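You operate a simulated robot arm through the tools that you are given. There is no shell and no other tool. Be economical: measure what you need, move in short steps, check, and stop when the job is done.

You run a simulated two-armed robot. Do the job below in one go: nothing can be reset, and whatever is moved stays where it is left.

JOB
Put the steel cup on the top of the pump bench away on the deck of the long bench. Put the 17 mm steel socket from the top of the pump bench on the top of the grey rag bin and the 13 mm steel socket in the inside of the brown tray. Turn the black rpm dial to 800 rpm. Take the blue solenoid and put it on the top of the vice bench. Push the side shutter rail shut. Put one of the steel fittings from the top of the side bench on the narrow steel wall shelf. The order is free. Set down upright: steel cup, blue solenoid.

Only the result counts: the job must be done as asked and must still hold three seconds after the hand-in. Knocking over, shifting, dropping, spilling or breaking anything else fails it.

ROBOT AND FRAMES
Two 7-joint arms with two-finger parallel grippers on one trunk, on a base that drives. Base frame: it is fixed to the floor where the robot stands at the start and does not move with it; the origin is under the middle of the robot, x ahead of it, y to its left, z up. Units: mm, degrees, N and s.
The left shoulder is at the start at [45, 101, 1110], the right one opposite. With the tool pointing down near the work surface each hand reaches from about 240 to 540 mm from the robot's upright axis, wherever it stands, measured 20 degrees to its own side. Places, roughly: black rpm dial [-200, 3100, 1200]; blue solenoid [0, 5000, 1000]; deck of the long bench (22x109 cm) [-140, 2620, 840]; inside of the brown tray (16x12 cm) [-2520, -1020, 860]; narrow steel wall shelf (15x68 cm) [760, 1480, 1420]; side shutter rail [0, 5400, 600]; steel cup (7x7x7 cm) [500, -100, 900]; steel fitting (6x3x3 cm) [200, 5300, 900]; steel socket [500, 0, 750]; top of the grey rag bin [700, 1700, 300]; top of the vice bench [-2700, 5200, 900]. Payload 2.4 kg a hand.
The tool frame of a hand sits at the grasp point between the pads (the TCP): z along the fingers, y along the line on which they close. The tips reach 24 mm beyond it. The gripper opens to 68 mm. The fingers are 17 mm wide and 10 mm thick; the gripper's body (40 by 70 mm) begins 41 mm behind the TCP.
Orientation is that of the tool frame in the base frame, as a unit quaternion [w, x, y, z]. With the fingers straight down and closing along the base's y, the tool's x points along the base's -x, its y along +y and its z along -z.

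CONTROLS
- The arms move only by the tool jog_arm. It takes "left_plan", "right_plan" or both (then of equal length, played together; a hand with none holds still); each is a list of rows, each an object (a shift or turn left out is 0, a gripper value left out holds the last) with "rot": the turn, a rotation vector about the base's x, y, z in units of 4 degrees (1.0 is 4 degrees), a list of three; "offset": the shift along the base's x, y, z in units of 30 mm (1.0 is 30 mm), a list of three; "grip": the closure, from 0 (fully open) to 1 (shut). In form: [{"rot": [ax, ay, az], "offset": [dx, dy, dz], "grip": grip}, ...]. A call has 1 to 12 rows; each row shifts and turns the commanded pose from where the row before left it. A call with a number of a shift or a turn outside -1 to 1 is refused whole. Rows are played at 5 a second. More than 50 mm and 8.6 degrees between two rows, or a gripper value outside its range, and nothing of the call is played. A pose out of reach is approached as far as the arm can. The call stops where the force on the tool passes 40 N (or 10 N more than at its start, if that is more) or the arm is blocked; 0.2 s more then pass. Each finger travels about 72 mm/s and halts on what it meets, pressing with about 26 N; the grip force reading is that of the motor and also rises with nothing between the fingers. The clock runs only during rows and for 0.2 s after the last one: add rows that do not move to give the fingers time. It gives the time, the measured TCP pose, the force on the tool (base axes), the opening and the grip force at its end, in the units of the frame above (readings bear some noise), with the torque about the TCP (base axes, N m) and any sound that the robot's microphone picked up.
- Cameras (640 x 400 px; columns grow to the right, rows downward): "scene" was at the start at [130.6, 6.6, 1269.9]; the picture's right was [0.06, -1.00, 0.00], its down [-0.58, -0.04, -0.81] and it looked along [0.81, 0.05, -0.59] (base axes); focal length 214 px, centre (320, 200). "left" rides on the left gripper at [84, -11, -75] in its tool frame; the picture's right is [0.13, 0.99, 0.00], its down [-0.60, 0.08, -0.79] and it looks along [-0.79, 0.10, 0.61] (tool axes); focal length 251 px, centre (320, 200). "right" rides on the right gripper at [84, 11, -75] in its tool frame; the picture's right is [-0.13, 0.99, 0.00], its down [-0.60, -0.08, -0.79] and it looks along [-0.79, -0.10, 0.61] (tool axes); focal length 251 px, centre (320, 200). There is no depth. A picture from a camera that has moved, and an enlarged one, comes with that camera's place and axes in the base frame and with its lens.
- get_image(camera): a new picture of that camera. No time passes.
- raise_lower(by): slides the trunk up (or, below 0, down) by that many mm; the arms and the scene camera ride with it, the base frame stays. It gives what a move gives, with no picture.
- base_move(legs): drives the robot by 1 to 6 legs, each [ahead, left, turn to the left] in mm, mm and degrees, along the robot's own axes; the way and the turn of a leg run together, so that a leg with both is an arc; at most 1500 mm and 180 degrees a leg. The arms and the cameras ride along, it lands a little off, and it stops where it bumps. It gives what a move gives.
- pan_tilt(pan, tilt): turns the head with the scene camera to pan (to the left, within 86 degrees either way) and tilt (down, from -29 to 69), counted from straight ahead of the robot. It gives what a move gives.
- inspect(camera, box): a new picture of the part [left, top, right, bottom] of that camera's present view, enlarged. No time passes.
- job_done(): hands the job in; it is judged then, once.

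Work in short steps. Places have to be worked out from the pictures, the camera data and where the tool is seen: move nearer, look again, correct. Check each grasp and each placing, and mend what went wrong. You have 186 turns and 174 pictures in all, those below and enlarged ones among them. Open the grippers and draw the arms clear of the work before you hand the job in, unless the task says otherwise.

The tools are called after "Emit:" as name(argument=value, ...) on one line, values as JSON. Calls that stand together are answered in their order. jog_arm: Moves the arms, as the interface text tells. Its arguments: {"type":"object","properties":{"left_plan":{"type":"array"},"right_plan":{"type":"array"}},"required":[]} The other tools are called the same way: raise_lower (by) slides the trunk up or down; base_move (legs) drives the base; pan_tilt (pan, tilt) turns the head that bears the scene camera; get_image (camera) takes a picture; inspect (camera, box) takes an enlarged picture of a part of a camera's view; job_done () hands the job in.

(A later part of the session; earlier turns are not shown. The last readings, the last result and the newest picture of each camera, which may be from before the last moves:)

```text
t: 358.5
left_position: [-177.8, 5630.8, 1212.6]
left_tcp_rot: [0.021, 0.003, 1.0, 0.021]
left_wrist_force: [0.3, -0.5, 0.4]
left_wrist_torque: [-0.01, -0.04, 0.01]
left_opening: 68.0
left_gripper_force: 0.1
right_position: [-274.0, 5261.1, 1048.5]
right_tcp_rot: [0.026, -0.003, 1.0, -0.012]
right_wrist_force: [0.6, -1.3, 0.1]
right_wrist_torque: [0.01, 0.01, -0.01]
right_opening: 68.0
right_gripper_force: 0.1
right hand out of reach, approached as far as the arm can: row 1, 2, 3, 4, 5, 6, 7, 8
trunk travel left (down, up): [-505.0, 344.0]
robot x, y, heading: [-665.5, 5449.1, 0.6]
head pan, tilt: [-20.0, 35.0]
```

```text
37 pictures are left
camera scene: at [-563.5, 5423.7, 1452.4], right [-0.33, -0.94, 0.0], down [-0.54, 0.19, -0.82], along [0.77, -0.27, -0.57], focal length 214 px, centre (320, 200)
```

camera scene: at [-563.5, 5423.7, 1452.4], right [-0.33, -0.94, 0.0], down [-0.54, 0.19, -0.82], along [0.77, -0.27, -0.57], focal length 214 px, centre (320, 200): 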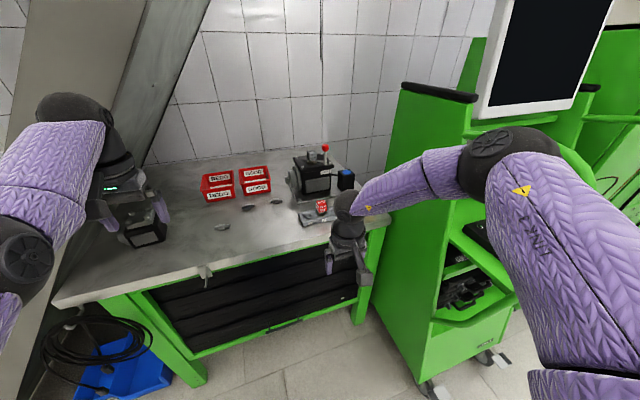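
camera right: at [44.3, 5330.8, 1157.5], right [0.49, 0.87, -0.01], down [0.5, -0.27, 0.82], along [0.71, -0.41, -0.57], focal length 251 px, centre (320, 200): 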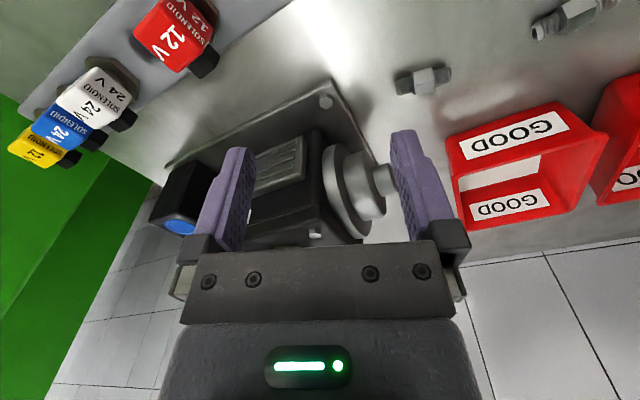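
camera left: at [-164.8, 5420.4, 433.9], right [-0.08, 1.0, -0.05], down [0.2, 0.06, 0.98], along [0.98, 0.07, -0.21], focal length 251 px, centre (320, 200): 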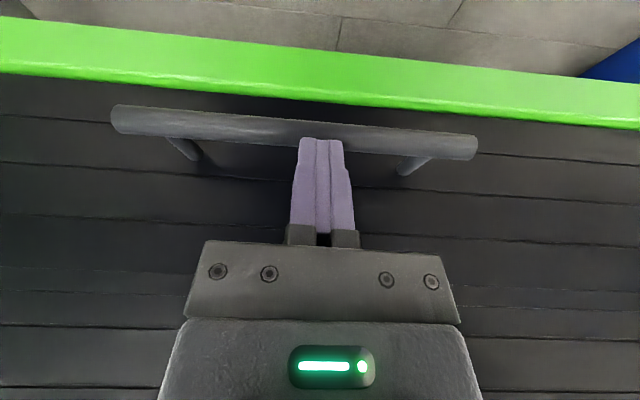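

The right arm's upper joints are stuck, but the left arm reaches forward and down well. New plan: the left hand takes F3 from heading −35°, with the right hand parked higher and back.

Emit:
jog_arm(right_plan=[{"offset": [-0.3, -0.3, 0.7]}, {"offset": [-0.3, -0.3, 0.7]}, {"offset": [-0.3, -0.3, 0.7]}, {"offset": [-0.3, -0.3, 0.7]}, {"offset": [-0.3, -0.3, 0.7]}, {"offset": [-0.3, -0.3, 0.7]}, {"offset": [-0.3, 0, 0.5]}])

Emit:
base_move(legs=[[0, 0, -35.5], [150, 265, 0], [140, 0, 0]])

Emit:
pan_tilt(pan=15, tilt=45)

Emit:
get_image(camera="scene")

Emit:
get_image(camera="left")

```text
t: 360.1
left_position: [-178.6, 5631.1, 1210.4]
left_tcp_rot: [0.022, 0.003, 1.0, 0.021]
left_wrist_force: [1.3, -0.5, -0.6]
left_wrist_torque: [0.01, -0.01, 0.0]
left_opening: 68.0
left_gripper_force: 0.1
right_position: [-338.9, 5207.8, 1190.7]
right_tcp_rot: [0.025, -0.003, 1.0, -0.012]
right_wrist_force: [-0.1, -0.4, 0.3]
right_wrist_torque: [0.02, -0.02, 0.0]
right_opening: 68.0
right_gripper_force: 0.0
trunk travel left (down, up): [-505.0, 344.0]
robot x, y, heading: [-663.6, 5450.1, 0.8]
head pan, tilt: [-20.0, 35.0]
```

```text
t: 364.8
left_position: [223.5, 5357.9, 1211.3]
left_tcp_rot: [0.027, 0.313, 0.949, 0.013]
left_wrist_force: [0.6, 0.7, 0.6]
left_wrist_torque: [0.0, 0.01, 0.03]
left_opening: 68.1
left_gripper_force: 0.0
right_position: [-154.8, 5108.6, 1189.9]
right_tcp_rot: [0.02, 0.308, 0.951, -0.019]
right_wrist_force: [-1.0, 0.6, -0.7]
right_wrist_torque: [-0.03, -0.01, 0.0]
right_opening: 67.8
right_gripper_force: 0.1
trunk travel left (down, up): [-505.0, 344.0]
robot x, y, heading: [-276.3, 5499.8, -35.7]
head pan, tilt: [-20.0, 35.0]
```

```text
t: 365.8
left_position: [222.5, 5358.0, 1210.9]
left_tcp_rot: [0.027, 0.313, 0.949, 0.013]
left_wrist_force: [0.2, 0.1, -0.2]
left_wrist_torque: [0.02, -0.02, 0.0]
left_opening: 68.0
left_gripper_force: 0.1
right_position: [-156.0, 5109.9, 1189.8]
right_tcp_rot: [0.021, 0.307, 0.951, -0.019]
right_wrist_force: [-0.2, -0.2, 0.4]
right_wrist_torque: [0.02, -0.02, 0.02]
right_opening: 68.1
right_gripper_force: 0.0
trunk travel left (down, up): [-505.0, 344.0]
robot x, y, heading: [-278.3, 5503.2, -35.5]
head pan, tilt: [15.0, 45.0]
```

```text
36 pictures are left
camera scene: at [-185.6, 5461.8, 1437.6], right [-0.35, -0.94, 0.0], down [-0.66, 0.25, -0.71], along [0.66, -0.25, -0.71], focal length 214 px, centre (320, 200)
```

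scene: 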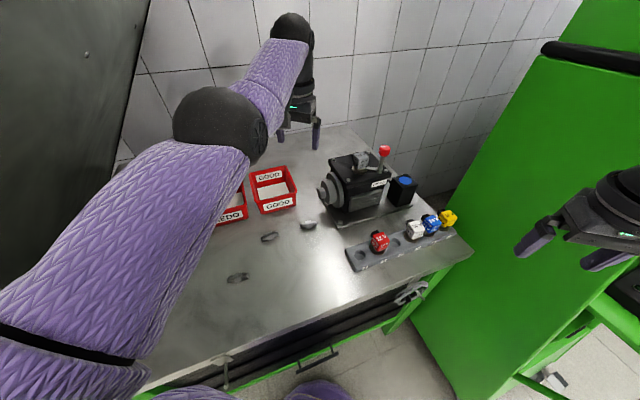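

```text
35 pictures are left
camera left: at [144.8, 5399.4, 1281.2], right [0.48, 0.87, 0.04], down [0.48, -0.3, 0.82], along [0.73, -0.38, -0.57], focal length 251 px, centre (320, 200)
```

left: 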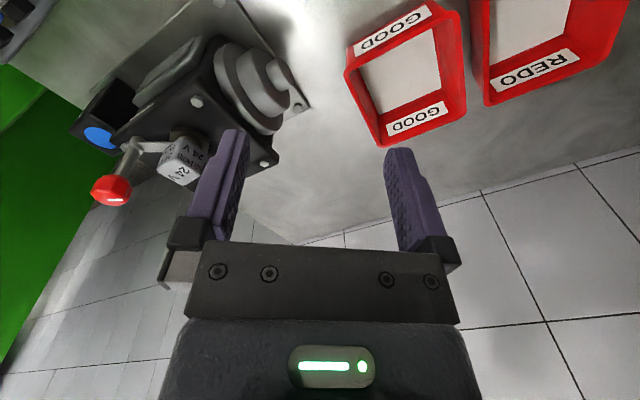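

Left hand is right above F3 (about [212, 5353]). I yaw +15° to line up with its length and descend to z≈1000.

Emit:
jog_arm(left_plan=[{"rot": [0, 0, 0.95], "offset": [-0.05, -0.02, -1]}, {"rot": [0, 0, 0.95], "offset": [-0.05, -0.02, -1]}, {"rot": [0, 0, 0.95], "offset": [-0.05, -0.02, -1]}, {"rot": [0, 0, 0.95], "offset": [-0.05, -0.02, -1]}, {"offset": [-0.05, -0.02, -1]}, {"offset": [-0.05, -0.02, -1]}, {"offset": [-0.05, -0.02, -1]}])

Emit:
get_image(camera="left")

```text
t: 367.4
left_position: [210.2, 5357.8, 1002.6]
left_tcp_rot: [0.026, 0.184, 0.982, 0.017]
left_wrist_force: [0.2, 0.5, 0.6]
left_wrist_torque: [0.02, -0.01, -0.02]
left_opening: 68.0
left_gripper_force: 0.1
left hand out of reach, approached as far as the arm can: row 7
right_position: [-155.8, 5109.9, 1191.0]
right_tcp_rot: [0.021, 0.308, 0.951, -0.02]
right_wrist_force: [-0.2, 0.4, -0.4]
right_wrist_torque: [0.01, 0.0, -0.01]
right_opening: 68.0
right_gripper_force: 0.0
trunk travel left (down, up): [-505.0, 344.0]
robot x, y, heading: [-275.9, 5504.0, -35.7]
head pan, tilt: [15.0, 45.0]
```

```text
34 pictures are left
camera left: at [123.5, 5377.8, 1072.6], right [0.24, 0.97, 0.04], down [0.55, -0.16, 0.82], along [0.8, -0.18, -0.57], focal length 251 px, centre (320, 200)
```

left: 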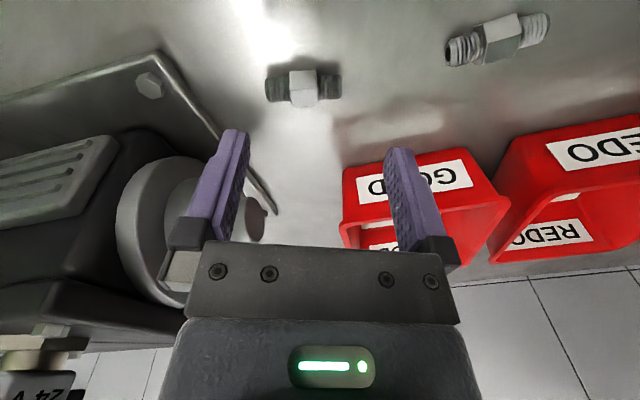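

F3 (50 mm long) is aligned with the fingers, centre about [211, 5349]. I lower by trunk 60 mm after shifting, and look.

Emit:
jog_arm(left_plan=[{"offset": [0, -0.29, 0.05]}, {}])

Emit:
raise_lower(by=-55)

Emit:
get_image(camera="left")

```text
t: 368.0
left_position: [206.1, 5351.3, 1006.1]
left_tcp_rot: [0.025, 0.185, 0.982, 0.016]
left_wrist_force: [-0.1, 0.4, 0.2]
left_wrist_torque: [-0.03, -0.06, 0.0]
left_opening: 68.2
left_gripper_force: 0.0
left hand out of reach, approached as far as the arm can: row 1
right_position: [-155.9, 5109.9, 1191.0]
right_tcp_rot: [0.021, 0.308, 0.951, -0.019]
right_wrist_force: [-0.9, -0.3, -0.8]
right_wrist_torque: [0.02, 0.0, 0.02]
right_opening: 68.1
right_gripper_force: 0.0
trunk travel left (down, up): [-505.0, 344.0]
robot x, y, heading: [-275.0, 5498.6, -35.5]
head pan, tilt: [15.0, 45.0]
```

```text
t: 369.0
left_position: [204.0, 5350.8, 950.5]
left_tcp_rot: [0.025, 0.184, 0.982, 0.017]
left_wrist_force: [-0.2, 0.1, -0.5]
left_wrist_torque: [0.01, -0.01, 0.01]
left_opening: 67.8
left_gripper_force: 0.1
right_position: [-155.6, 5110.0, 1135.6]
right_tcp_rot: [0.021, 0.307, 0.951, -0.021]
right_wrist_force: [-0.3, 1.0, -0.2]
right_wrist_torque: [-0.05, 0.0, -0.01]
right_opening: 68.1
right_gripper_force: 0.1
trunk travel left (down, up): [-450.0, 399.0]
robot x, y, heading: [-279.3, 5499.3, -35.4]
head pan, tilt: [15.0, 45.0]
```

```text
33 pictures are left
camera left: at [118.4, 5370.3, 1020.6], right [0.24, 0.97, 0.04], down [0.55, -0.17, 0.82], along [0.8, -0.18, -0.57], focal length 251 px, centre (320, 200)
```

left: 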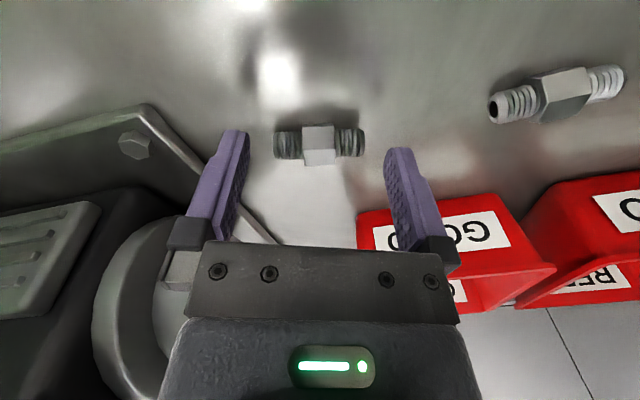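

Very close: only +6 mm in x and −19 mm in z remain. I use the trunk for z and jog x.

Emit:
jog_arm(left_plan=[{"offset": [0.2, 0, 0.1]}, {}])

Emit:
raise_lower(by=-20)

Emit:
get_image(camera="left")

```text
t: 369.6
left_position: [209.0, 5350.9, 953.1]
left_tcp_rot: [0.025, 0.184, 0.982, 0.016]
left_wrist_force: [-0.1, -0.8, 1.0]
left_wrist_torque: [0.0, -0.02, 0.0]
left_opening: 68.2
left_gripper_force: 0.3
right_position: [-156.6, 5109.6, 1135.8]
right_tcp_rot: [0.021, 0.307, 0.951, -0.02]
right_wrist_force: [0.3, 0.3, 0.2]
right_wrist_torque: [0.0, -0.01, -0.02]
right_opening: 68.0
right_gripper_force: 0.1
trunk travel left (down, up): [-450.0, 399.0]
robot x, y, heading: [-276.5, 5496.8, -35.6]
head pan, tilt: [15.0, 45.0]
```

```text
t: 370.3
left_position: [210.0, 5350.9, 933.5]
left_tcp_rot: [0.025, 0.185, 0.982, 0.017]
left_wrist_force: [-0.5, 0.4, -0.5]
left_wrist_torque: [-0.01, 0.01, 0.0]
left_opening: 68.0
left_gripper_force: 0.1
right_position: [-156.9, 5111.2, 1114.8]
right_tcp_rot: [0.021, 0.307, 0.951, -0.02]
right_wrist_force: [0.5, -0.5, -0.1]
right_wrist_torque: [0.01, 0.01, 0.01]
right_opening: 68.3
right_gripper_force: 0.0
trunk travel left (down, up): [-430.0, 419.0]
robot x, y, heading: [-276.8, 5501.2, -35.5]
head pan, tilt: [15.0, 45.0]
```

```text
32 pictures are left
camera left: at [124.4, 5370.3, 1003.5], right [0.24, 0.97, 0.04], down [0.55, -0.16, 0.82], along [0.8, -0.18, -0.57], focal length 251 px, centre (320, 200)
```

left: 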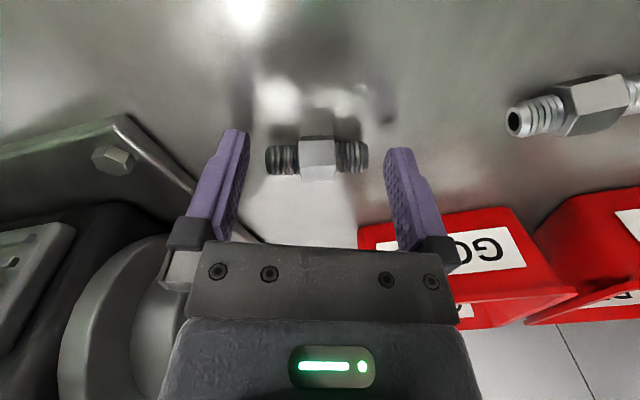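

Fingers straddle the fitting at z 933. I close.

Emit:
jog_arm(left_plan=[{"grip": 1}, {}, {}, {}])

Emit:
get_image(camera="left")

```text
t: 371.3
left_position: [211.0, 5349.8, 934.4]
left_tcp_rot: [0.026, 0.184, 0.982, 0.017]
left_wrist_force: [0.5, -0.5, 1.1]
left_wrist_torque: [-0.03, -0.04, -0.03]
left_opening: 52.3
left_gripper_force: 26.3
right_position: [-155.5, 5109.8, 1115.9]
right_tcp_rot: [0.021, 0.307, 0.951, -0.02]
right_wrist_force: [-0.4, -0.4, -0.2]
right_wrist_torque: [0.01, 0.01, 0.0]
right_opening: 68.2
right_gripper_force: 0.0
trunk travel left (down, up): [-430.0, 419.0]
robot x, y, heading: [-276.9, 5496.4, -35.4]
head pan, tilt: [15.0, 45.0]
```

```text
31 pictures are left
camera left: at [124.5, 5370.3, 1003.5], right [0.24, 0.97, 0.04], down [0.55, -0.16, 0.82], along [0.8, -0.18, -0.57], focal length 251 px, centre (320, 200)
```

left: 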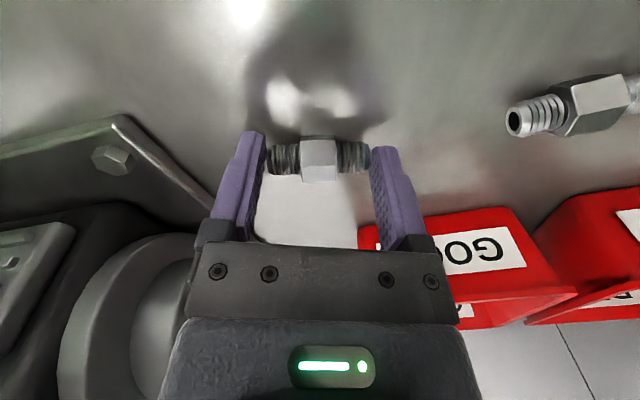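

Fitting held (52.3 mm). I lift with the trunk, back away, and drive down the aisle to the wall shelf.

Emit:
raise_lower(by=150)

Emit:
base_move(legs=[[-511, -610, 0], [0, 0, -54.5], [1500, 0, 0], [1500, 0, 0], [950, 0, 0], [0, 0, 90]])

Emit:
raise_lower(by=265)

Emit:
pan_tilt(pan=5, tilt=30)

Emit:
get_image(camera="scene")

```text
t: 373.0
left_position: [210.2, 5350.6, 1096.3]
left_tcp_rot: [0.037, 0.184, 0.982, 0.011]
left_wrist_force: [0.4, 0.3, -0.7]
left_wrist_torque: [0.01, 0.0, -0.01]
left_opening: 52.0
left_gripper_force: 26.0
right_position: [-155.4, 5109.3, 1265.3]
right_tcp_rot: [0.022, 0.307, 0.951, -0.02]
right_wrist_force: [-0.2, 0.0, -0.1]
right_wrist_torque: [-0.01, -0.04, 0.0]
right_opening: 67.9
right_gripper_force: 0.1
trunk travel left (down, up): [-580.0, 269.0]
robot x, y, heading: [-276.0, 5500.5, -35.3]
head pan, tilt: [15.0, 45.0]
```

```text
t: 401.9
left_position: [-606.5, 1543.8, 1094.7]
left_tcp_rot: [0.031, -0.115, 0.993, 0.023]
left_wrist_force: [0.1, -0.1, -0.4]
left_wrist_torque: [-0.01, 0.03, -0.01]
left_opening: 51.3
left_gripper_force: 26.0
right_position: [-770.1, 1136.7, 1265.8]
right_tcp_rot: [0.026, 0.012, 1.0, -0.013]
right_wrist_force: [-0.7, 0.4, -0.2]
right_wrist_torque: [-0.02, -0.02, 0.01]
right_opening: 68.3
right_gripper_force: 0.0
trunk travel left (down, up): [-580.0, 269.0]
robot x, y, heading: [-1089.8, 1390.4, -1.5]
head pan, tilt: [15.0, 45.0]
```

```text
t: 404.6
left_position: [-605.3, 1542.8, 1364.7]
left_tcp_rot: [0.036, -0.116, 0.992, 0.021]
left_wrist_force: [-0.5, -0.2, -0.1]
left_wrist_torque: [0.0, 0.0, 0.02]
left_opening: 51.7
left_gripper_force: 26.2
right_position: [-769.8, 1137.9, 1531.5]
right_tcp_rot: [0.026, 0.011, 1.0, -0.013]
right_wrist_force: [0.7, 0.9, 0.5]
right_wrist_torque: [0.0, 0.0, -0.02]
right_opening: 67.9
right_gripper_force: 0.1
trunk travel left (down, up): [-845.0, 4.0]
robot x, y, heading: [-1090.1, 1387.9, -1.2]
head pan, tilt: [15.0, 45.0]
```

```text
t: 405.3
left_position: [-605.6, 1543.9, 1364.9]
left_tcp_rot: [0.037, -0.115, 0.992, 0.02]
left_wrist_force: [0.1, 0.3, -0.7]
left_wrist_torque: [0.01, 0.01, -0.01]
left_opening: 51.1
left_gripper_force: 26.5
right_position: [-770.4, 1137.6, 1530.7]
right_tcp_rot: [0.027, 0.012, 1.0, -0.012]
right_wrist_force: [-0.4, -0.6, -0.4]
right_wrist_torque: [-0.01, -0.01, 0.02]
right_opening: 68.2
right_gripper_force: 0.1
trunk travel left (down, up): [-845.0, 4.0]
robot x, y, heading: [-1094.3, 1386.0, -1.2]
head pan, tilt: [5.0, 30.0]
```

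```text
30 pictures are left
camera scene: at [-991.6, 1398.2, 1800.5], right [0.07, -1.0, 0.0], down [-0.5, -0.03, -0.87], along [0.86, 0.06, -0.5], focal length 214 px, centre (320, 200)
```

scene: 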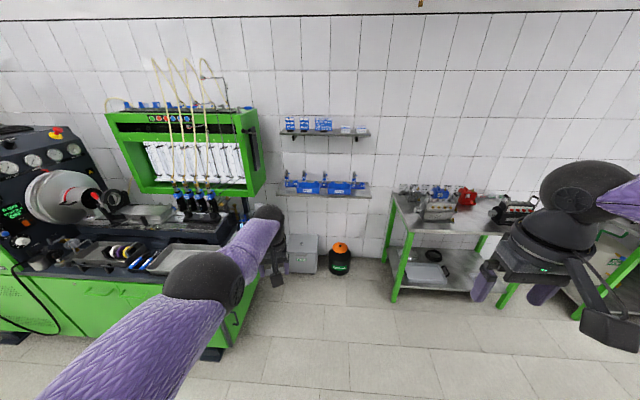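

I raise the left hand above shelf height and drive nearer to examine the shelf top.

Emit:
jog_arm(left_plan=[{"offset": [0, 0, 0.6]}, {"offset": [0, 0, 0.6]}, {"offset": [0, 0, 0.6]}, {"offset": [0, 0, 0.6]}, {"offset": [0, 0, 0.6]}, {"offset": [0, 0, 0.6]}, {"offset": [0, 0, 0.6]}, {"offset": [0, 0, 0.5]}])

Emit:
base_move(legs=[[1000, -60, 1.2]])

Emit:
pan_tilt(pan=2, tilt=25)

Emit:
get_image(camera="scene")

```text
t: 407.1
left_position: [-598.9, 1543.1, 1504.4]
left_tcp_rot: [0.036, -0.115, 0.992, 0.021]
left_wrist_force: [-0.1, 0.5, 0.0]
left_wrist_torque: [0.02, 0.02, 0.0]
left_opening: 51.5
left_gripper_force: 25.7
left hand out of reach, approached as far as the arm can: row 2, 4
right_position: [-770.0, 1136.5, 1530.1]
right_tcp_rot: [0.026, 0.012, 1.0, -0.013]
right_wrist_force: [0.3, 0.1, 0.3]
right_wrist_torque: [-0.02, 0.0, -0.01]
right_opening: 67.7
right_gripper_force: 0.1
trunk travel left (down, up): [-845.0, 4.0]
robot x, y, heading: [-1093.1, 1391.9, -1.0]
head pan, tilt: [5.0, 30.0]
```

```text
t: 412.4
left_position: [406.6, 1476.9, 1504.4]
left_tcp_rot: [0.036, -0.12, 0.992, 0.021]
left_wrist_force: [0.1, 0.1, -0.8]
left_wrist_torque: [0.02, 0.03, 0.01]
left_opening: 51.5
left_gripper_force: 25.7
right_position: [238.6, 1069.5, 1530.9]
right_tcp_rot: [0.026, 0.006, 1.0, -0.012]
right_wrist_force: [0.1, 0.2, -0.5]
right_wrist_torque: [-0.01, -0.01, 0.02]
right_opening: 68.1
right_gripper_force: 0.1
trunk travel left (down, up): [-845.0, 4.0]
robot x, y, heading: [-85.3, 1318.5, -0.4]
head pan, tilt: [5.0, 30.0]
```

```text
t: 413.0
left_position: [406.9, 1475.8, 1503.0]
left_tcp_rot: [0.035, -0.12, 0.992, 0.021]
left_wrist_force: [0.0, 0.0, -0.2]
left_wrist_torque: [-0.01, 0.03, 0.02]
left_opening: 51.1
left_gripper_force: 26.0
right_position: [238.3, 1070.3, 1531.8]
right_tcp_rot: [0.026, 0.005, 1.0, -0.013]
right_wrist_force: [0.7, 0.3, -1.9]
right_wrist_torque: [0.05, 0.03, -0.02]
right_opening: 67.8
right_gripper_force: 0.1
trunk travel left (down, up): [-845.0, 4.0]
robot x, y, heading: [-85.7, 1320.9, -0.4]
head pan, tilt: [2.0, 25.0]
```

```text
29 pictures are left
camera scene: at [16.7, 1323.3, 1808.5], right [0.03, -1.0, 0.0], down [-0.42, -0.01, -0.91], along [0.91, 0.03, -0.42], focal length 214 px, centre (320, 200)
```

scene: 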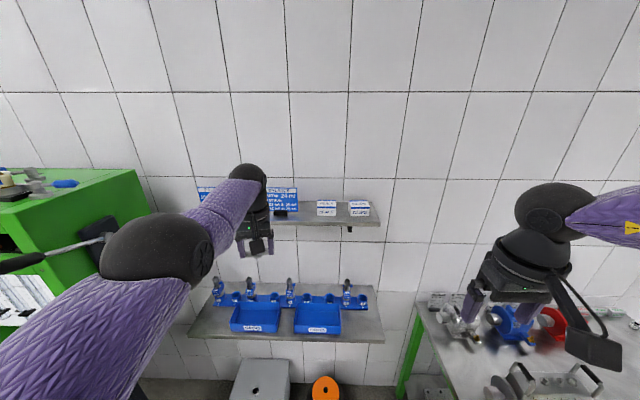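

Zooming on the shelf to find a free spot.

Emit:
inspect(camera="scene", box=[190, 170, 400, 270])

Emit:
get_image(camera="left")

```text
3.05 times, centred on (295, 220) of scene
camera zoom: at [16.7, 1323.3, 1808.5], right [0.03, -1.0, 0.0], down [-0.42, -0.01, -0.91], along [0.91, 0.03, -0.42], focal length 654 px, centre (396, 139)
```

zoom: 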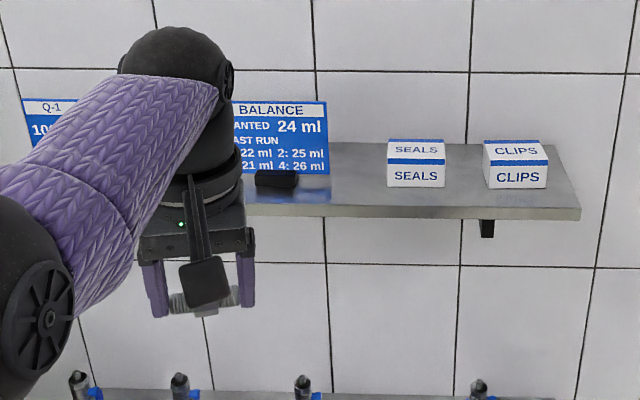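

```text
27 pictures are left
camera left: at [323.6, 1443.0, 1571.6], right [-0.36, 0.93, 0.02], down [0.51, 0.18, 0.84], along [0.78, 0.32, -0.54], focal length 251 px, centre (320, 200)
```

left: 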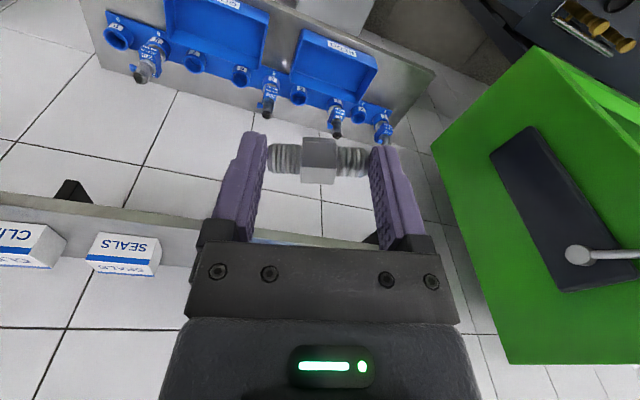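

A free strip lies in front, between SEALS (front x≈707, y<1356) and the card's foot (y>1463): target fitting centre [692, 1408]. I drive to bring the hand there.

Emit:
base_move(legs=[[0, -68, 0.4], [272, 0, 0]])

Emit:
get_image(camera="left")

Emit:
pan_tilt(pan=10, tilt=35)

Emit:
get_image(camera="scene")

```text
t: 415.5
left_position: [672.0, 1414.0, 1504.8]
left_tcp_rot: [0.036, -0.126, 0.991, 0.021]
left_wrist_force: [-0.5, -1.1, -0.2]
left_wrist_torque: [-0.02, -0.03, -0.01]
left_opening: 51.5
left_gripper_force: 26.3
right_position: [507.3, 1004.0, 1530.7]
right_tcp_rot: [0.026, 0.002, 1.0, -0.012]
right_wrist_force: [0.3, -1.1, -0.3]
right_wrist_torque: [-0.02, -0.02, 0.03]
right_opening: 67.7
right_gripper_force: 0.1
trunk travel left (down, up): [-845.0, 4.0]
robot x, y, heading: [178.9, 1253.8, 0.0]
head pan, tilt: [2.0, 25.0]
```

```text
26 pictures are left
camera left: at [589.0, 1378.8, 1571.7], right [-0.37, 0.93, 0.02], down [0.51, 0.18, 0.84], along [0.77, 0.32, -0.54], focal length 251 px, centre (320, 200)
```

left: 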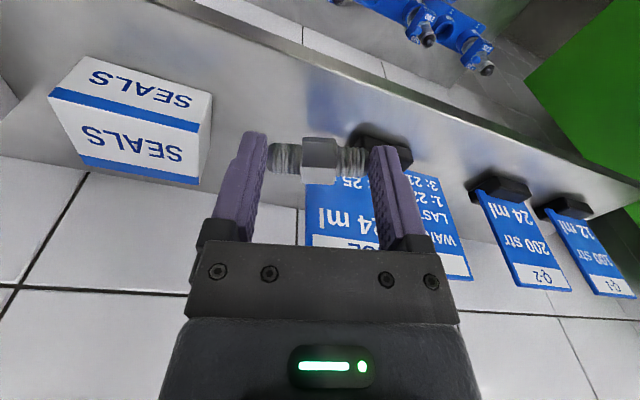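

```text
t: 416.2
left_position: [672.0, 1413.8, 1505.3]
left_tcp_rot: [0.036, -0.125, 0.991, 0.021]
left_wrist_force: [-1.0, 0.0, -1.1]
left_wrist_torque: [-0.01, 0.01, 0.02]
left_opening: 51.5
left_gripper_force: 26.2
right_position: [507.1, 1005.6, 1530.2]
right_tcp_rot: [0.026, 0.002, 1.0, -0.012]
right_wrist_force: [0.5, -0.2, 0.2]
right_wrist_torque: [0.01, 0.01, -0.03]
right_opening: 68.0
right_gripper_force: 0.0
trunk travel left (down, up): [-845.0, 4.0]
robot x, y, heading: [177.8, 1251.0, -0.4]
head pan, tilt: [10.0, 35.0]
```

```text
25 pictures are left
camera scene: at [277.7, 1268.5, 1792.8], right [0.17, -0.98, 0.0], down [-0.56, -0.1, -0.82], along [0.81, 0.14, -0.57], focal length 214 px, centre (320, 200)
```

scene: 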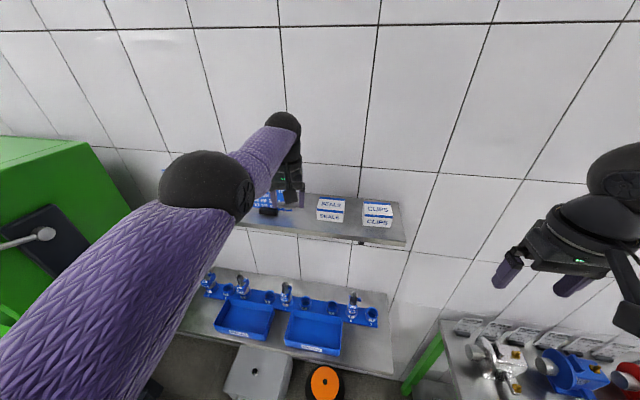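

Refined: SEALS corner [706, 1354], foot end about [688, 1447]. Target [684, 1400]. I jog there and lower with the trunk.

Emit:
jog_arm(left_plan=[{"offset": [0.2, -0.23, 0]}, {"offset": [0.2, -0.23, 0]}, {}])

Emit:
raise_lower(by=-35)

Emit:
get_image(camera="left")

```text
t: 417.0
left_position: [670.8, 1399.9, 1503.8]
left_tcp_rot: [0.036, -0.125, 0.991, 0.021]
left_wrist_force: [1.0, -0.1, -0.2]
left_wrist_torque: [-0.02, 0.0, -0.02]
left_opening: 51.4
left_gripper_force: 26.4
left hand out of reach, approached as far as the arm can: row 1, 2
right_position: [507.2, 1004.7, 1530.8]
right_tcp_rot: [0.026, 0.001, 1.0, -0.013]
right_wrist_force: [0.0, -0.1, 0.7]
right_wrist_torque: [0.0, -0.02, 0.0]
right_opening: 68.2
right_gripper_force: 0.0
trunk travel left (down, up): [-845.0, 4.0]
robot x, y, heading: [181.7, 1252.0, 0.1]
head pan, tilt: [10.0, 35.0]
```

```text
t: 417.8
left_position: [672.1, 1399.3, 1468.5]
left_tcp_rot: [0.036, -0.125, 0.991, 0.02]
left_wrist_force: [0.5, 0.2, -1.9]
left_wrist_torque: [-0.01, 0.0, -0.04]
left_opening: 51.2
left_gripper_force: 25.8
right_position: [508.6, 1004.2, 1495.2]
right_tcp_rot: [0.026, 0.002, 1.0, -0.013]
right_wrist_force: [-0.1, -0.3, -0.8]
right_wrist_torque: [0.01, -0.02, 0.01]
right_opening: 68.0
right_gripper_force: 0.0
trunk travel left (down, up): [-810.0, 39.0]
robot x, y, heading: [181.2, 1251.2, 0.4]
head pan, tilt: [10.0, 35.0]
```

```text
24 pictures are left
camera left: at [588.9, 1365.3, 1535.8], right [-0.37, 0.93, 0.02], down [0.51, 0.18, 0.84], along [0.77, 0.32, -0.54], focal length 251 px, centre (320, 200)
```

left: 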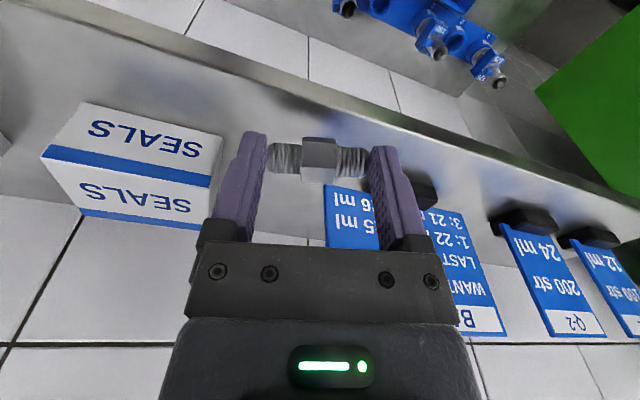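

x needs +14 mm; I nudge the base forward and lower until contact.

Emit:
base_move(legs=[[15, 0, 0]])

Emit:
raise_lower(by=-8)

Emit:
raise_lower(by=-4)

Emit:
get_image(camera="left")

```text
t: 418.6
left_position: [685.4, 1400.3, 1469.1]
left_tcp_rot: [0.036, -0.125, 0.991, 0.022]
left_wrist_force: [0.0, -0.1, -1.4]
left_wrist_torque: [-0.02, 0.02, -0.01]
left_opening: 51.4
left_gripper_force: 25.6
right_position: [519.9, 1003.8, 1496.4]
right_tcp_rot: [0.026, 0.002, 1.0, -0.012]
right_wrist_force: [-0.7, 0.4, 0.6]
right_wrist_torque: [-0.04, -0.04, 0.01]
right_opening: 67.8
right_gripper_force: 0.0
trunk travel left (down, up): [-810.0, 39.0]
robot x, y, heading: [198.1, 1250.7, -0.1]
head pan, tilt: [10.0, 35.0]
```

```text
t: 419.2
left_position: [687.1, 1399.0, 1459.8]
left_tcp_rot: [0.034, -0.124, 0.991, 0.022]
left_wrist_force: [0.2, 0.2, -0.7]
left_wrist_torque: [0.03, 0.01, -0.01]
left_opening: 51.7
left_gripper_force: 26.3
right_position: [523.8, 1005.2, 1486.7]
right_tcp_rot: [0.025, 0.002, 1.0, -0.012]
right_wrist_force: [0.6, -1.0, 0.0]
right_wrist_torque: [-0.01, 0.01, 0.03]
right_opening: 68.0
right_gripper_force: 0.1
trunk travel left (down, up): [-802.0, 47.0]
robot x, y, heading: [198.0, 1253.5, -0.2]
head pan, tilt: [10.0, 35.0]
```

```text
t: 419.7
left_position: [686.7, 1400.2, 1456.3]
left_tcp_rot: [0.036, -0.126, 0.991, 0.021]
left_wrist_force: [-0.5, -0.2, -0.8]
left_wrist_torque: [0.04, 0.03, 0.06]
left_opening: 51.0
left_gripper_force: 26.4
right_position: [521.6, 1004.9, 1483.1]
right_tcp_rot: [0.026, 0.002, 1.0, -0.012]
right_wrist_force: [0.5, 0.5, -0.2]
right_wrist_torque: [0.01, -0.05, 0.0]
right_opening: 68.0
right_gripper_force: 0.1
trunk travel left (down, up): [-798.0, 51.0]
robot x, y, heading: [194.4, 1254.1, 0.2]
head pan, tilt: [10.0, 35.0]
```

```text
23 pictures are left
camera left: at [604.1, 1365.3, 1523.6], right [-0.37, 0.93, 0.02], down [0.51, 0.18, 0.84], along [0.77, 0.32, -0.54], focal length 251 px, centre (320, 200)
```

left: 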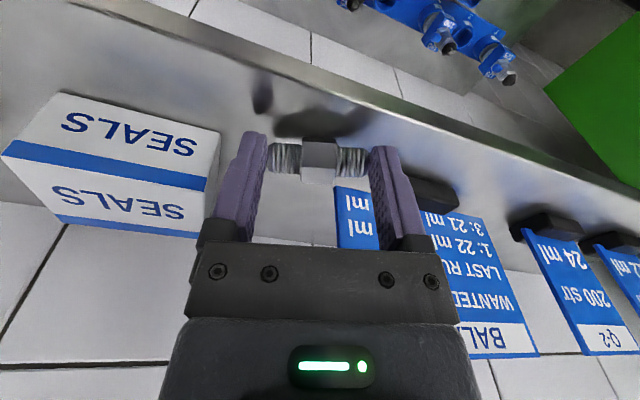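

Its reflection shows it is just above the shelf. I lower in small steps until contact.

Emit:
raise_lower(by=-5)

Emit:
raise_lower(by=-4)

Emit:
raise_lower(by=-4)

```text
t: 420.2
left_position: [685.3, 1400.4, 1454.1]
left_tcp_rot: [0.038, -0.125, 0.991, 0.021]
left_wrist_force: [2.7, 2.0, 18.5]
left_wrist_torque: [-0.08, -0.08, -0.02]
left_opening: 51.3
left_gripper_force: 26.0
right_position: [521.0, 1004.7, 1480.2]
right_tcp_rot: [0.027, 0.003, 1.0, -0.013]
right_wrist_force: [0.5, 0.2, -0.3]
right_wrist_torque: [0.06, 0.0, 0.0]
right_opening: 68.2
right_gripper_force: 0.1
trunk travel left (down, up): [-793.0, 56.0]
robot x, y, heading: [197.1, 1254.0, 0.1]
head pan, tilt: [10.0, 35.0]
```

```text
t: 420.8
left_position: [684.8, 1398.9, 1447.2]
left_tcp_rot: [0.036, -0.125, 0.991, 0.021]
left_wrist_force: [1.9, 1.3, 17.0]
left_wrist_torque: [-0.12, -0.04, 0.03]
left_opening: 51.4
left_gripper_force: 26.3
right_position: [520.6, 1003.5, 1474.8]
right_tcp_rot: [0.027, 0.003, 1.0, -0.012]
right_wrist_force: [0.4, 0.7, 0.3]
right_wrist_torque: [0.02, 0.02, 0.03]
right_opening: 67.7
right_gripper_force: 0.1
trunk travel left (down, up): [-789.0, 60.0]
robot x, y, heading: [195.6, 1252.8, -0.0]
head pan, tilt: [10.0, 35.0]
```

```text
t: 421.3
left_position: [685.5, 1399.3, 1445.5]
left_tcp_rot: [0.038, -0.124, 0.991, 0.021]
left_wrist_force: [4.1, -0.1, 29.5]
left_wrist_torque: [-0.64, -0.18, 0.14]
left_opening: 51.1
left_gripper_force: 26.0
right_position: [519.4, 1004.4, 1471.4]
right_tcp_rot: [0.026, 0.002, 1.0, -0.013]
right_wrist_force: [0.0, 0.0, -0.4]
right_wrist_torque: [0.03, 0.0, -0.03]
right_opening: 67.8
right_gripper_force: 0.0
trunk travel left (down, up): [-785.0, 64.0]
robot x, y, heading: [196.1, 1252.7, -0.0]
head pan, tilt: [10.0, 35.0]
```

In contact. I open slightly (to ~60 mm) and rise with the trunk.

Emit:
jog_arm(left_plan=[{"grip": 0.13}, {"grip": 0.13}, {}])

Emit:
raise_lower(by=60)

Emit:
get_image(camera="left")

```text
t: 422.1
left_position: [685.0, 1400.6, 1445.9]
left_tcp_rot: [0.038, -0.125, 0.991, 0.022]
left_wrist_force: [5.1, 5.9, 39.2]
left_wrist_torque: [-1.14, -0.25, 0.27]
left_opening: 54.4
left_gripper_force: 0.0
right_position: [519.6, 1004.7, 1470.7]
right_tcp_rot: [0.027, 0.003, 1.0, -0.013]
right_wrist_force: [-0.6, 0.2, 0.8]
right_wrist_torque: [-0.01, 0.0, 0.01]
right_opening: 67.9
right_gripper_force: 0.0
trunk travel left (down, up): [-785.0, 64.0]
robot x, y, heading: [195.4, 1252.9, 0.4]
head pan, tilt: [10.0, 35.0]
```

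```text
t: 423.1
left_position: [686.5, 1399.7, 1502.9]
left_tcp_rot: [0.034, -0.124, 0.991, 0.022]
left_wrist_force: [-0.2, -0.4, 0.1]
left_wrist_torque: [0.0, 0.03, 0.02]
left_opening: 59.3
left_gripper_force: 0.2
right_position: [520.9, 1003.9, 1530.4]
right_tcp_rot: [0.026, 0.002, 1.0, -0.012]
right_wrist_force: [0.0, 0.2, 0.5]
right_wrist_torque: [0.01, -0.01, 0.0]
right_opening: 68.1
right_gripper_force: 0.0
trunk travel left (down, up): [-845.0, 4.0]
robot x, y, heading: [195.2, 1254.1, 0.2]
head pan, tilt: [10.0, 35.0]
```

```text
22 pictures are left
camera left: at [603.4, 1364.9, 1570.6], right [-0.37, 0.93, 0.02], down [0.51, 0.18, 0.84], along [0.77, 0.32, -0.54], focal length 251 px, centre (320, 200)
```

left: 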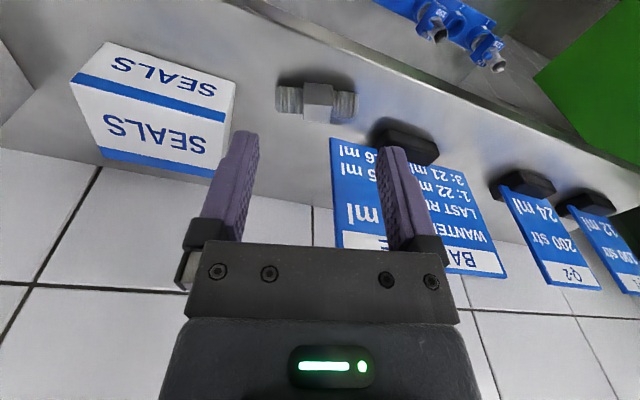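

The fitting rests on the shelf. I drive back up the aisle to approach the solenoid from heading −60°.

Emit:
base_move(legs=[[-1250, 0, 0], [0, 0, 90], [1500, 0, 0], [1500, 0, 0], [1450, 0, 0], [0, 0, -150]])

Emit:
raise_lower(by=-400)

Emit:
base_move(legs=[[225, 400, 0]])

Emit:
pan_tilt(pan=10, tilt=40)

Emit:
get_image(camera="scene")

```text
t: 460.4
left_position: [-648.0, 5377.5, 1503.2]
left_tcp_rot: [0.041, 0.397, 0.917, 0.0]
left_wrist_force: [-0.2, 0.5, -0.4]
left_wrist_torque: [0.02, -0.01, 0.01]
left_opening: 59.0
left_gripper_force: 0.1
right_position: [-1074.4, 5330.4, 1529.8]
right_tcp_rot: [0.016, 0.511, 0.859, -0.023]
right_wrist_force: [-0.4, 0.2, -0.1]
right_wrist_torque: [0.01, -0.03, 0.03]
right_opening: 68.0
right_gripper_force: 0.1
trunk travel left (down, up): [-845.0, 4.0]
robot x, y, heading: [-1017.4, 5737.4, -61.0]
head pan, tilt: [10.0, 35.0]
```

```text
t: 464.2
left_position: [-646.2, 5373.1, 1086.2]
left_tcp_rot: [0.027, 0.397, 0.917, 0.012]
left_wrist_force: [0.0, 0.2, 0.6]
left_wrist_torque: [0.0, -0.02, 0.01]
left_opening: 59.3
left_gripper_force: 0.1
right_position: [-1074.3, 5331.4, 1129.8]
right_tcp_rot: [0.015, 0.511, 0.859, -0.024]
right_wrist_force: [0.7, 0.0, -0.5]
right_wrist_torque: [0.04, -0.01, 0.02]
right_opening: 67.9
right_gripper_force: 0.1
trunk travel left (down, up): [-445.0, 404.0]
robot x, y, heading: [-1011.4, 5739.3, -61.2]
head pan, tilt: [10.0, 35.0]
```

```text
t: 467.0
left_position: [-197.2, 5368.4, 1084.9]
left_tcp_rot: [0.026, 0.398, 0.917, 0.012]
left_wrist_force: [0.2, -0.4, 0.8]
left_wrist_torque: [0.0, 0.04, 0.02]
left_opening: 59.1
left_gripper_force: 0.1
right_position: [-623.4, 5327.7, 1131.0]
right_tcp_rot: [0.017, 0.511, 0.859, -0.025]
right_wrist_force: [-0.5, -0.4, -0.8]
right_wrist_torque: [0.0, 0.01, 0.0]
right_opening: 68.1
right_gripper_force: 0.1
trunk travel left (down, up): [-445.0, 404.0]
robot x, y, heading: [-563.4, 5736.4, -61.1]
head pan, tilt: [10.0, 35.0]
```

```text
t: 467.6
left_position: [-197.5, 5368.4, 1084.3]
left_tcp_rot: [0.026, 0.397, 0.917, 0.013]
left_wrist_force: [-0.2, 0.0, 0.8]
left_wrist_torque: [0.03, 0.01, 0.0]
left_opening: 59.1
left_gripper_force: 0.1
right_position: [-625.2, 5325.7, 1130.1]
right_tcp_rot: [0.015, 0.511, 0.859, -0.024]
right_wrist_force: [-0.3, -0.5, -0.3]
right_wrist_torque: [-0.01, -0.02, 0.0]
right_opening: 68.2
right_gripper_force: 0.0
trunk travel left (down, up): [-445.0, 404.0]
robot x, y, heading: [-563.8, 5728.3, -61.3]
head pan, tilt: [10.0, 40.0]
```

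```text
21 pictures are left
camera scene: at [-500.1, 5644.1, 1384.6], right [-0.78, -0.63, 0.0], down [-0.4, 0.5, -0.77], along [0.48, -0.6, -0.64], focal length 214 px, centre (320, 200)
```

scene: 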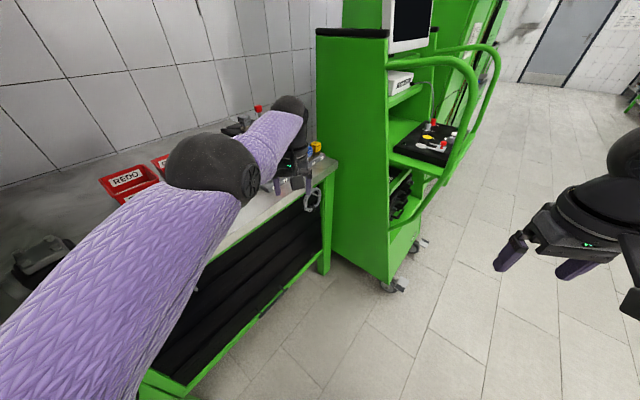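

I advance so the left hand hovers near the solenoid row, stopping a little short to look.

Emit:
base_move(legs=[[375, 83, 0]])

Emit:
get_image(camera="left")

Emit:
inspect(camera="scene", box=[220, 80, 400, 240])

```text
t: 470.0
left_position: [57.5, 5084.3, 1085.7]
left_tcp_rot: [0.027, 0.397, 0.917, 0.013]
left_wrist_force: [0.5, 0.4, -0.4]
left_wrist_torque: [0.0, 0.02, -0.01]
left_opening: 59.1
left_gripper_force: 0.0
right_position: [-371.3, 5041.2, 1131.1]
right_tcp_rot: [0.015, 0.51, 0.86, -0.023]
right_wrist_force: [0.0, 0.6, 0.3]
right_wrist_torque: [-0.03, -0.03, 0.0]
right_opening: 68.4
right_gripper_force: 0.1
trunk travel left (down, up): [-445.0, 404.0]
robot x, y, heading: [-312.4, 5445.2, -60.9]
head pan, tilt: [10.0, 40.0]
```

```text
20 pictures are left
camera left: at [-11.9, 5137.9, 1155.9], right [0.63, 0.77, 0.04], down [0.42, -0.39, 0.82], along [0.65, -0.5, -0.57], focal length 251 px, centre (320, 200)
```

left: 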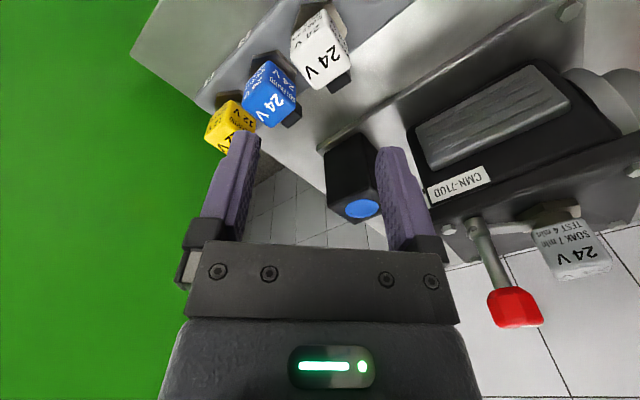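

```text
2.50 times, centred on (310, 160) of scene
camera zoom: at [-246.3, 5358.6, 1384.6], right [-0.78, -0.63, 0.0], down [-0.4, 0.5, -0.77], along [0.48, -0.6, -0.64], focal length 536 px, centre (345, 300)
```

zoom: 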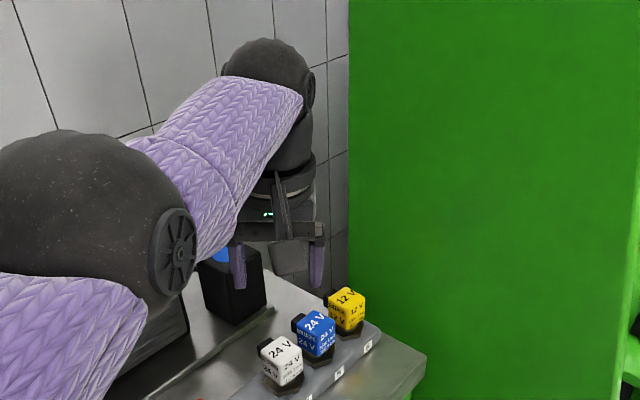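

The blue cube is at about [66, 5024], its tab facing +x with ~39 mm to the box behind. I'll close along x above the tab: rotate the left hand −43°, and shift the base to bring it above.

Emit:
jog_arm(left_plan=[{"rot": [0, 0, -0.98]}, {"rot": [0, 0, -0.98]}, {"rot": [0, 0, -0.98]}, {"rot": [0, 0, -0.98]}, {"rot": [0, 0, -0.98]}, {"rot": [0, 0, -0.98]}, {"rot": [0, 0, -0.98]}, {"rot": [0, 0, -0.98]}, {"rot": [0, 0, -0.98]}, {"rot": [0, 0, -0.98]}, {"rot": [0, 0, -0.98]}])

Emit:
base_move(legs=[[56, -22, 0]])

Emit:
raise_lower(by=-50)

Emit:
get_image(camera="left")

```text
t: 472.4
left_position: [58.2, 5080.2, 1086.5]
left_tcp_rot: [0.028, 0.707, 0.707, 0.002]
left_wrist_force: [0.6, -0.8, -0.3]
left_wrist_torque: [-0.04, 0.03, 0.01]
left_opening: 59.2
left_gripper_force: 0.1
left hand out of reach, approached as far as the arm can: row 6
right_position: [-372.0, 5042.2, 1130.6]
right_tcp_rot: [0.016, 0.51, 0.86, -0.024]
right_wrist_force: [0.4, 0.5, -0.3]
right_wrist_torque: [0.0, 0.03, 0.0]
right_opening: 68.1
right_gripper_force: 0.1
trunk travel left (down, up): [-445.0, 404.0]
robot x, y, heading: [-311.5, 5450.0, -61.3]
head pan, tilt: [10.0, 40.0]
```

```text
t: 473.4
left_position: [66.4, 5018.4, 1085.8]
left_tcp_rot: [0.028, 0.707, 0.707, 0.002]
left_wrist_force: [-0.2, -0.3, -0.4]
left_wrist_torque: [0.02, -0.02, -0.03]
left_opening: 59.0
left_gripper_force: 0.0
right_position: [-363.5, 4982.1, 1130.0]
right_tcp_rot: [0.016, 0.51, 0.86, -0.023]
right_wrist_force: [-0.4, 0.1, 0.4]
right_wrist_torque: [0.01, 0.0, -0.02]
right_opening: 67.8
right_gripper_force: 0.0
trunk travel left (down, up): [-445.0, 404.0]
robot x, y, heading: [-304.9, 5385.2, -61.3]
head pan, tilt: [10.0, 40.0]
```

```text
t: 474.3
left_position: [67.5, 5017.1, 1029.3]
left_tcp_rot: [0.022, 0.707, 0.707, 0.005]
left_wrist_force: [0.8, 1.2, -0.4]
left_wrist_torque: [0.02, -0.02, -0.01]
left_opening: 59.2
left_gripper_force: 0.0
right_position: [-362.2, 4982.2, 1081.1]
right_tcp_rot: [0.016, 0.511, 0.859, -0.024]
right_wrist_force: [-0.5, 0.9, 0.6]
right_wrist_torque: [-0.02, -0.02, -0.02]
right_opening: 67.9
right_gripper_force: 0.0
trunk travel left (down, up): [-395.0, 454.0]
robot x, y, heading: [-306.3, 5385.4, -61.0]
head pan, tilt: [10.0, 40.0]
```

```text
18 pictures are left
camera left: at [54.7, 5104.1, 1102.2], right [0.99, 0.13, 0.03], down [0.05, -0.58, 0.81], along [0.12, -0.8, -0.59], focal length 251 px, centre (320, 200)
```

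left: 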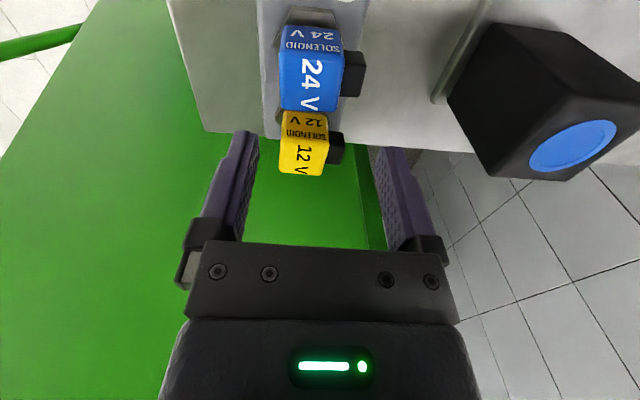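

Blue cube top centre is [63.6, 5030], 34 mm wide, top z≈968. I shift +13 mm in y, open fully, and lower 60 mm with the trunk.

Emit:
jog_arm(left_plan=[{"offset": [-0.05, 0.21, 0], "grip": 0}, {"offset": [-0.06, 0.21, 0]}, {}])

Emit:
raise_lower(by=-45)

Emit:
get_image(camera="left")

```text
t: 475.1
left_position: [67.7, 5016.4, 1030.0]
left_tcp_rot: [0.021, 0.707, 0.707, 0.004]
left_wrist_force: [0.3, 0.5, 0.3]
left_wrist_torque: [0.03, 0.0, -0.01]
left_opening: 67.9
left_gripper_force: 0.1
left hand out of reach, approached as far as the arm can: row 1, 2
right_position: [-363.3, 4981.4, 1080.9]
right_tcp_rot: [0.016, 0.511, 0.859, -0.025]
right_wrist_force: [-0.4, -0.9, 0.0]
right_wrist_torque: [0.05, -0.03, -0.04]
right_opening: 68.0
right_gripper_force: 0.0
trunk travel left (down, up): [-395.0, 454.0]
robot x, y, heading: [-301.1, 5390.1, -61.3]
head pan, tilt: [10.0, 40.0]
```

```text
t: 476.0
left_position: [68.8, 5014.6, 980.7]
left_tcp_rot: [0.015, 0.707, 0.707, 0.007]
left_wrist_force: [-0.3, 0.0, 0.2]
left_wrist_torque: [-0.02, 0.03, -0.01]
left_opening: 68.1
left_gripper_force: 0.0
right_position: [-364.8, 4982.5, 1035.8]
right_tcp_rot: [0.016, 0.51, 0.86, -0.025]
right_wrist_force: [-0.2, 0.2, -0.1]
right_wrist_torque: [0.02, -0.01, 0.04]
right_opening: 68.0
right_gripper_force: 0.1
trunk travel left (down, up): [-350.0, 499.0]
robot x, y, heading: [-306.7, 5386.3, -61.3]
head pan, tilt: [10.0, 40.0]
```

```text
17 pictures are left
camera left: at [56.3, 5100.4, 1053.0], right [0.99, 0.13, 0.03], down [0.05, -0.59, 0.8], along [0.12, -0.79, -0.6], focal length 251 px, centre (320, 200)
```

left: 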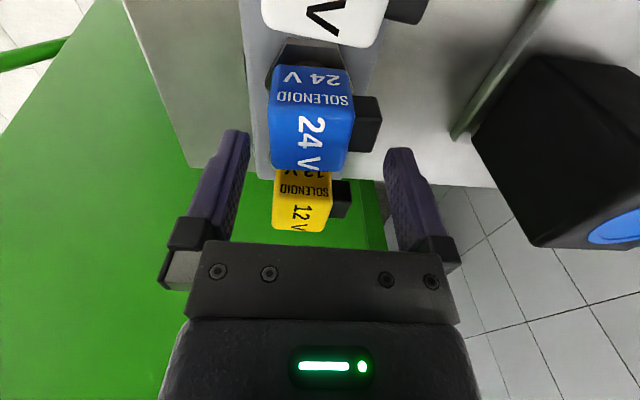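

The jog is at its limit, so I nudge the base to bring the hand 15 mm in +y, fingers straddling the cube.

Emit:
base_move(legs=[[-16, 3, 0]])

Emit:
raise_lower(by=-10)

Emit:
get_image(camera="left")

```text
t: 476.8
left_position: [64.2, 5031.1, 980.5]
left_tcp_rot: [0.015, 0.707, 0.707, 0.006]
left_wrist_force: [0.8, 0.2, 0.8]
left_wrist_torque: [-0.03, 0.0, 0.0]
left_opening: 68.1
left_gripper_force: 0.0
right_position: [-369.3, 4999.2, 1037.1]
right_tcp_rot: [0.016, 0.51, 0.86, -0.025]
right_wrist_force: [-0.1, 0.0, -0.2]
right_wrist_torque: [-0.02, -0.01, -0.01]
right_opening: 68.0
right_gripper_force: 0.1
trunk travel left (down, up): [-350.0, 499.0]
robot x, y, heading: [-311.0, 5401.5, -61.1]
head pan, tilt: [10.0, 40.0]
```

```text
t: 477.3
left_position: [63.7, 5030.2, 971.3]
left_tcp_rot: [0.014, 0.707, 0.707, 0.006]
left_wrist_force: [-0.4, 0.9, -0.2]
left_wrist_torque: [0.05, 0.0, 0.03]
left_opening: 68.2
left_gripper_force: 0.0
right_position: [-368.5, 4998.5, 1024.4]
right_tcp_rot: [0.016, 0.51, 0.859, -0.025]
right_wrist_force: [-0.2, 0.7, 0.6]
right_wrist_torque: [0.0, -0.02, -0.04]
right_opening: 68.1
right_gripper_force: 0.1
trunk travel left (down, up): [-340.0, 509.0]
robot x, y, heading: [-308.5, 5402.0, -61.2]
head pan, tilt: [10.0, 40.0]
```

```text
16 pictures are left
camera left: at [51.8, 5115.1, 1043.2], right [0.99, 0.13, 0.03], down [0.06, -0.6, 0.8], along [0.12, -0.79, -0.6], focal length 251 px, centre (320, 200)
```

left: 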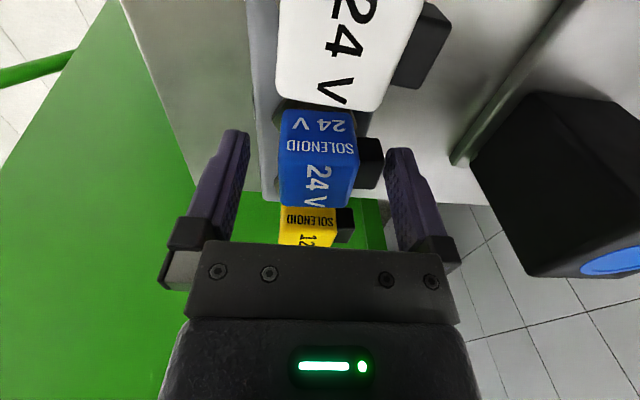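

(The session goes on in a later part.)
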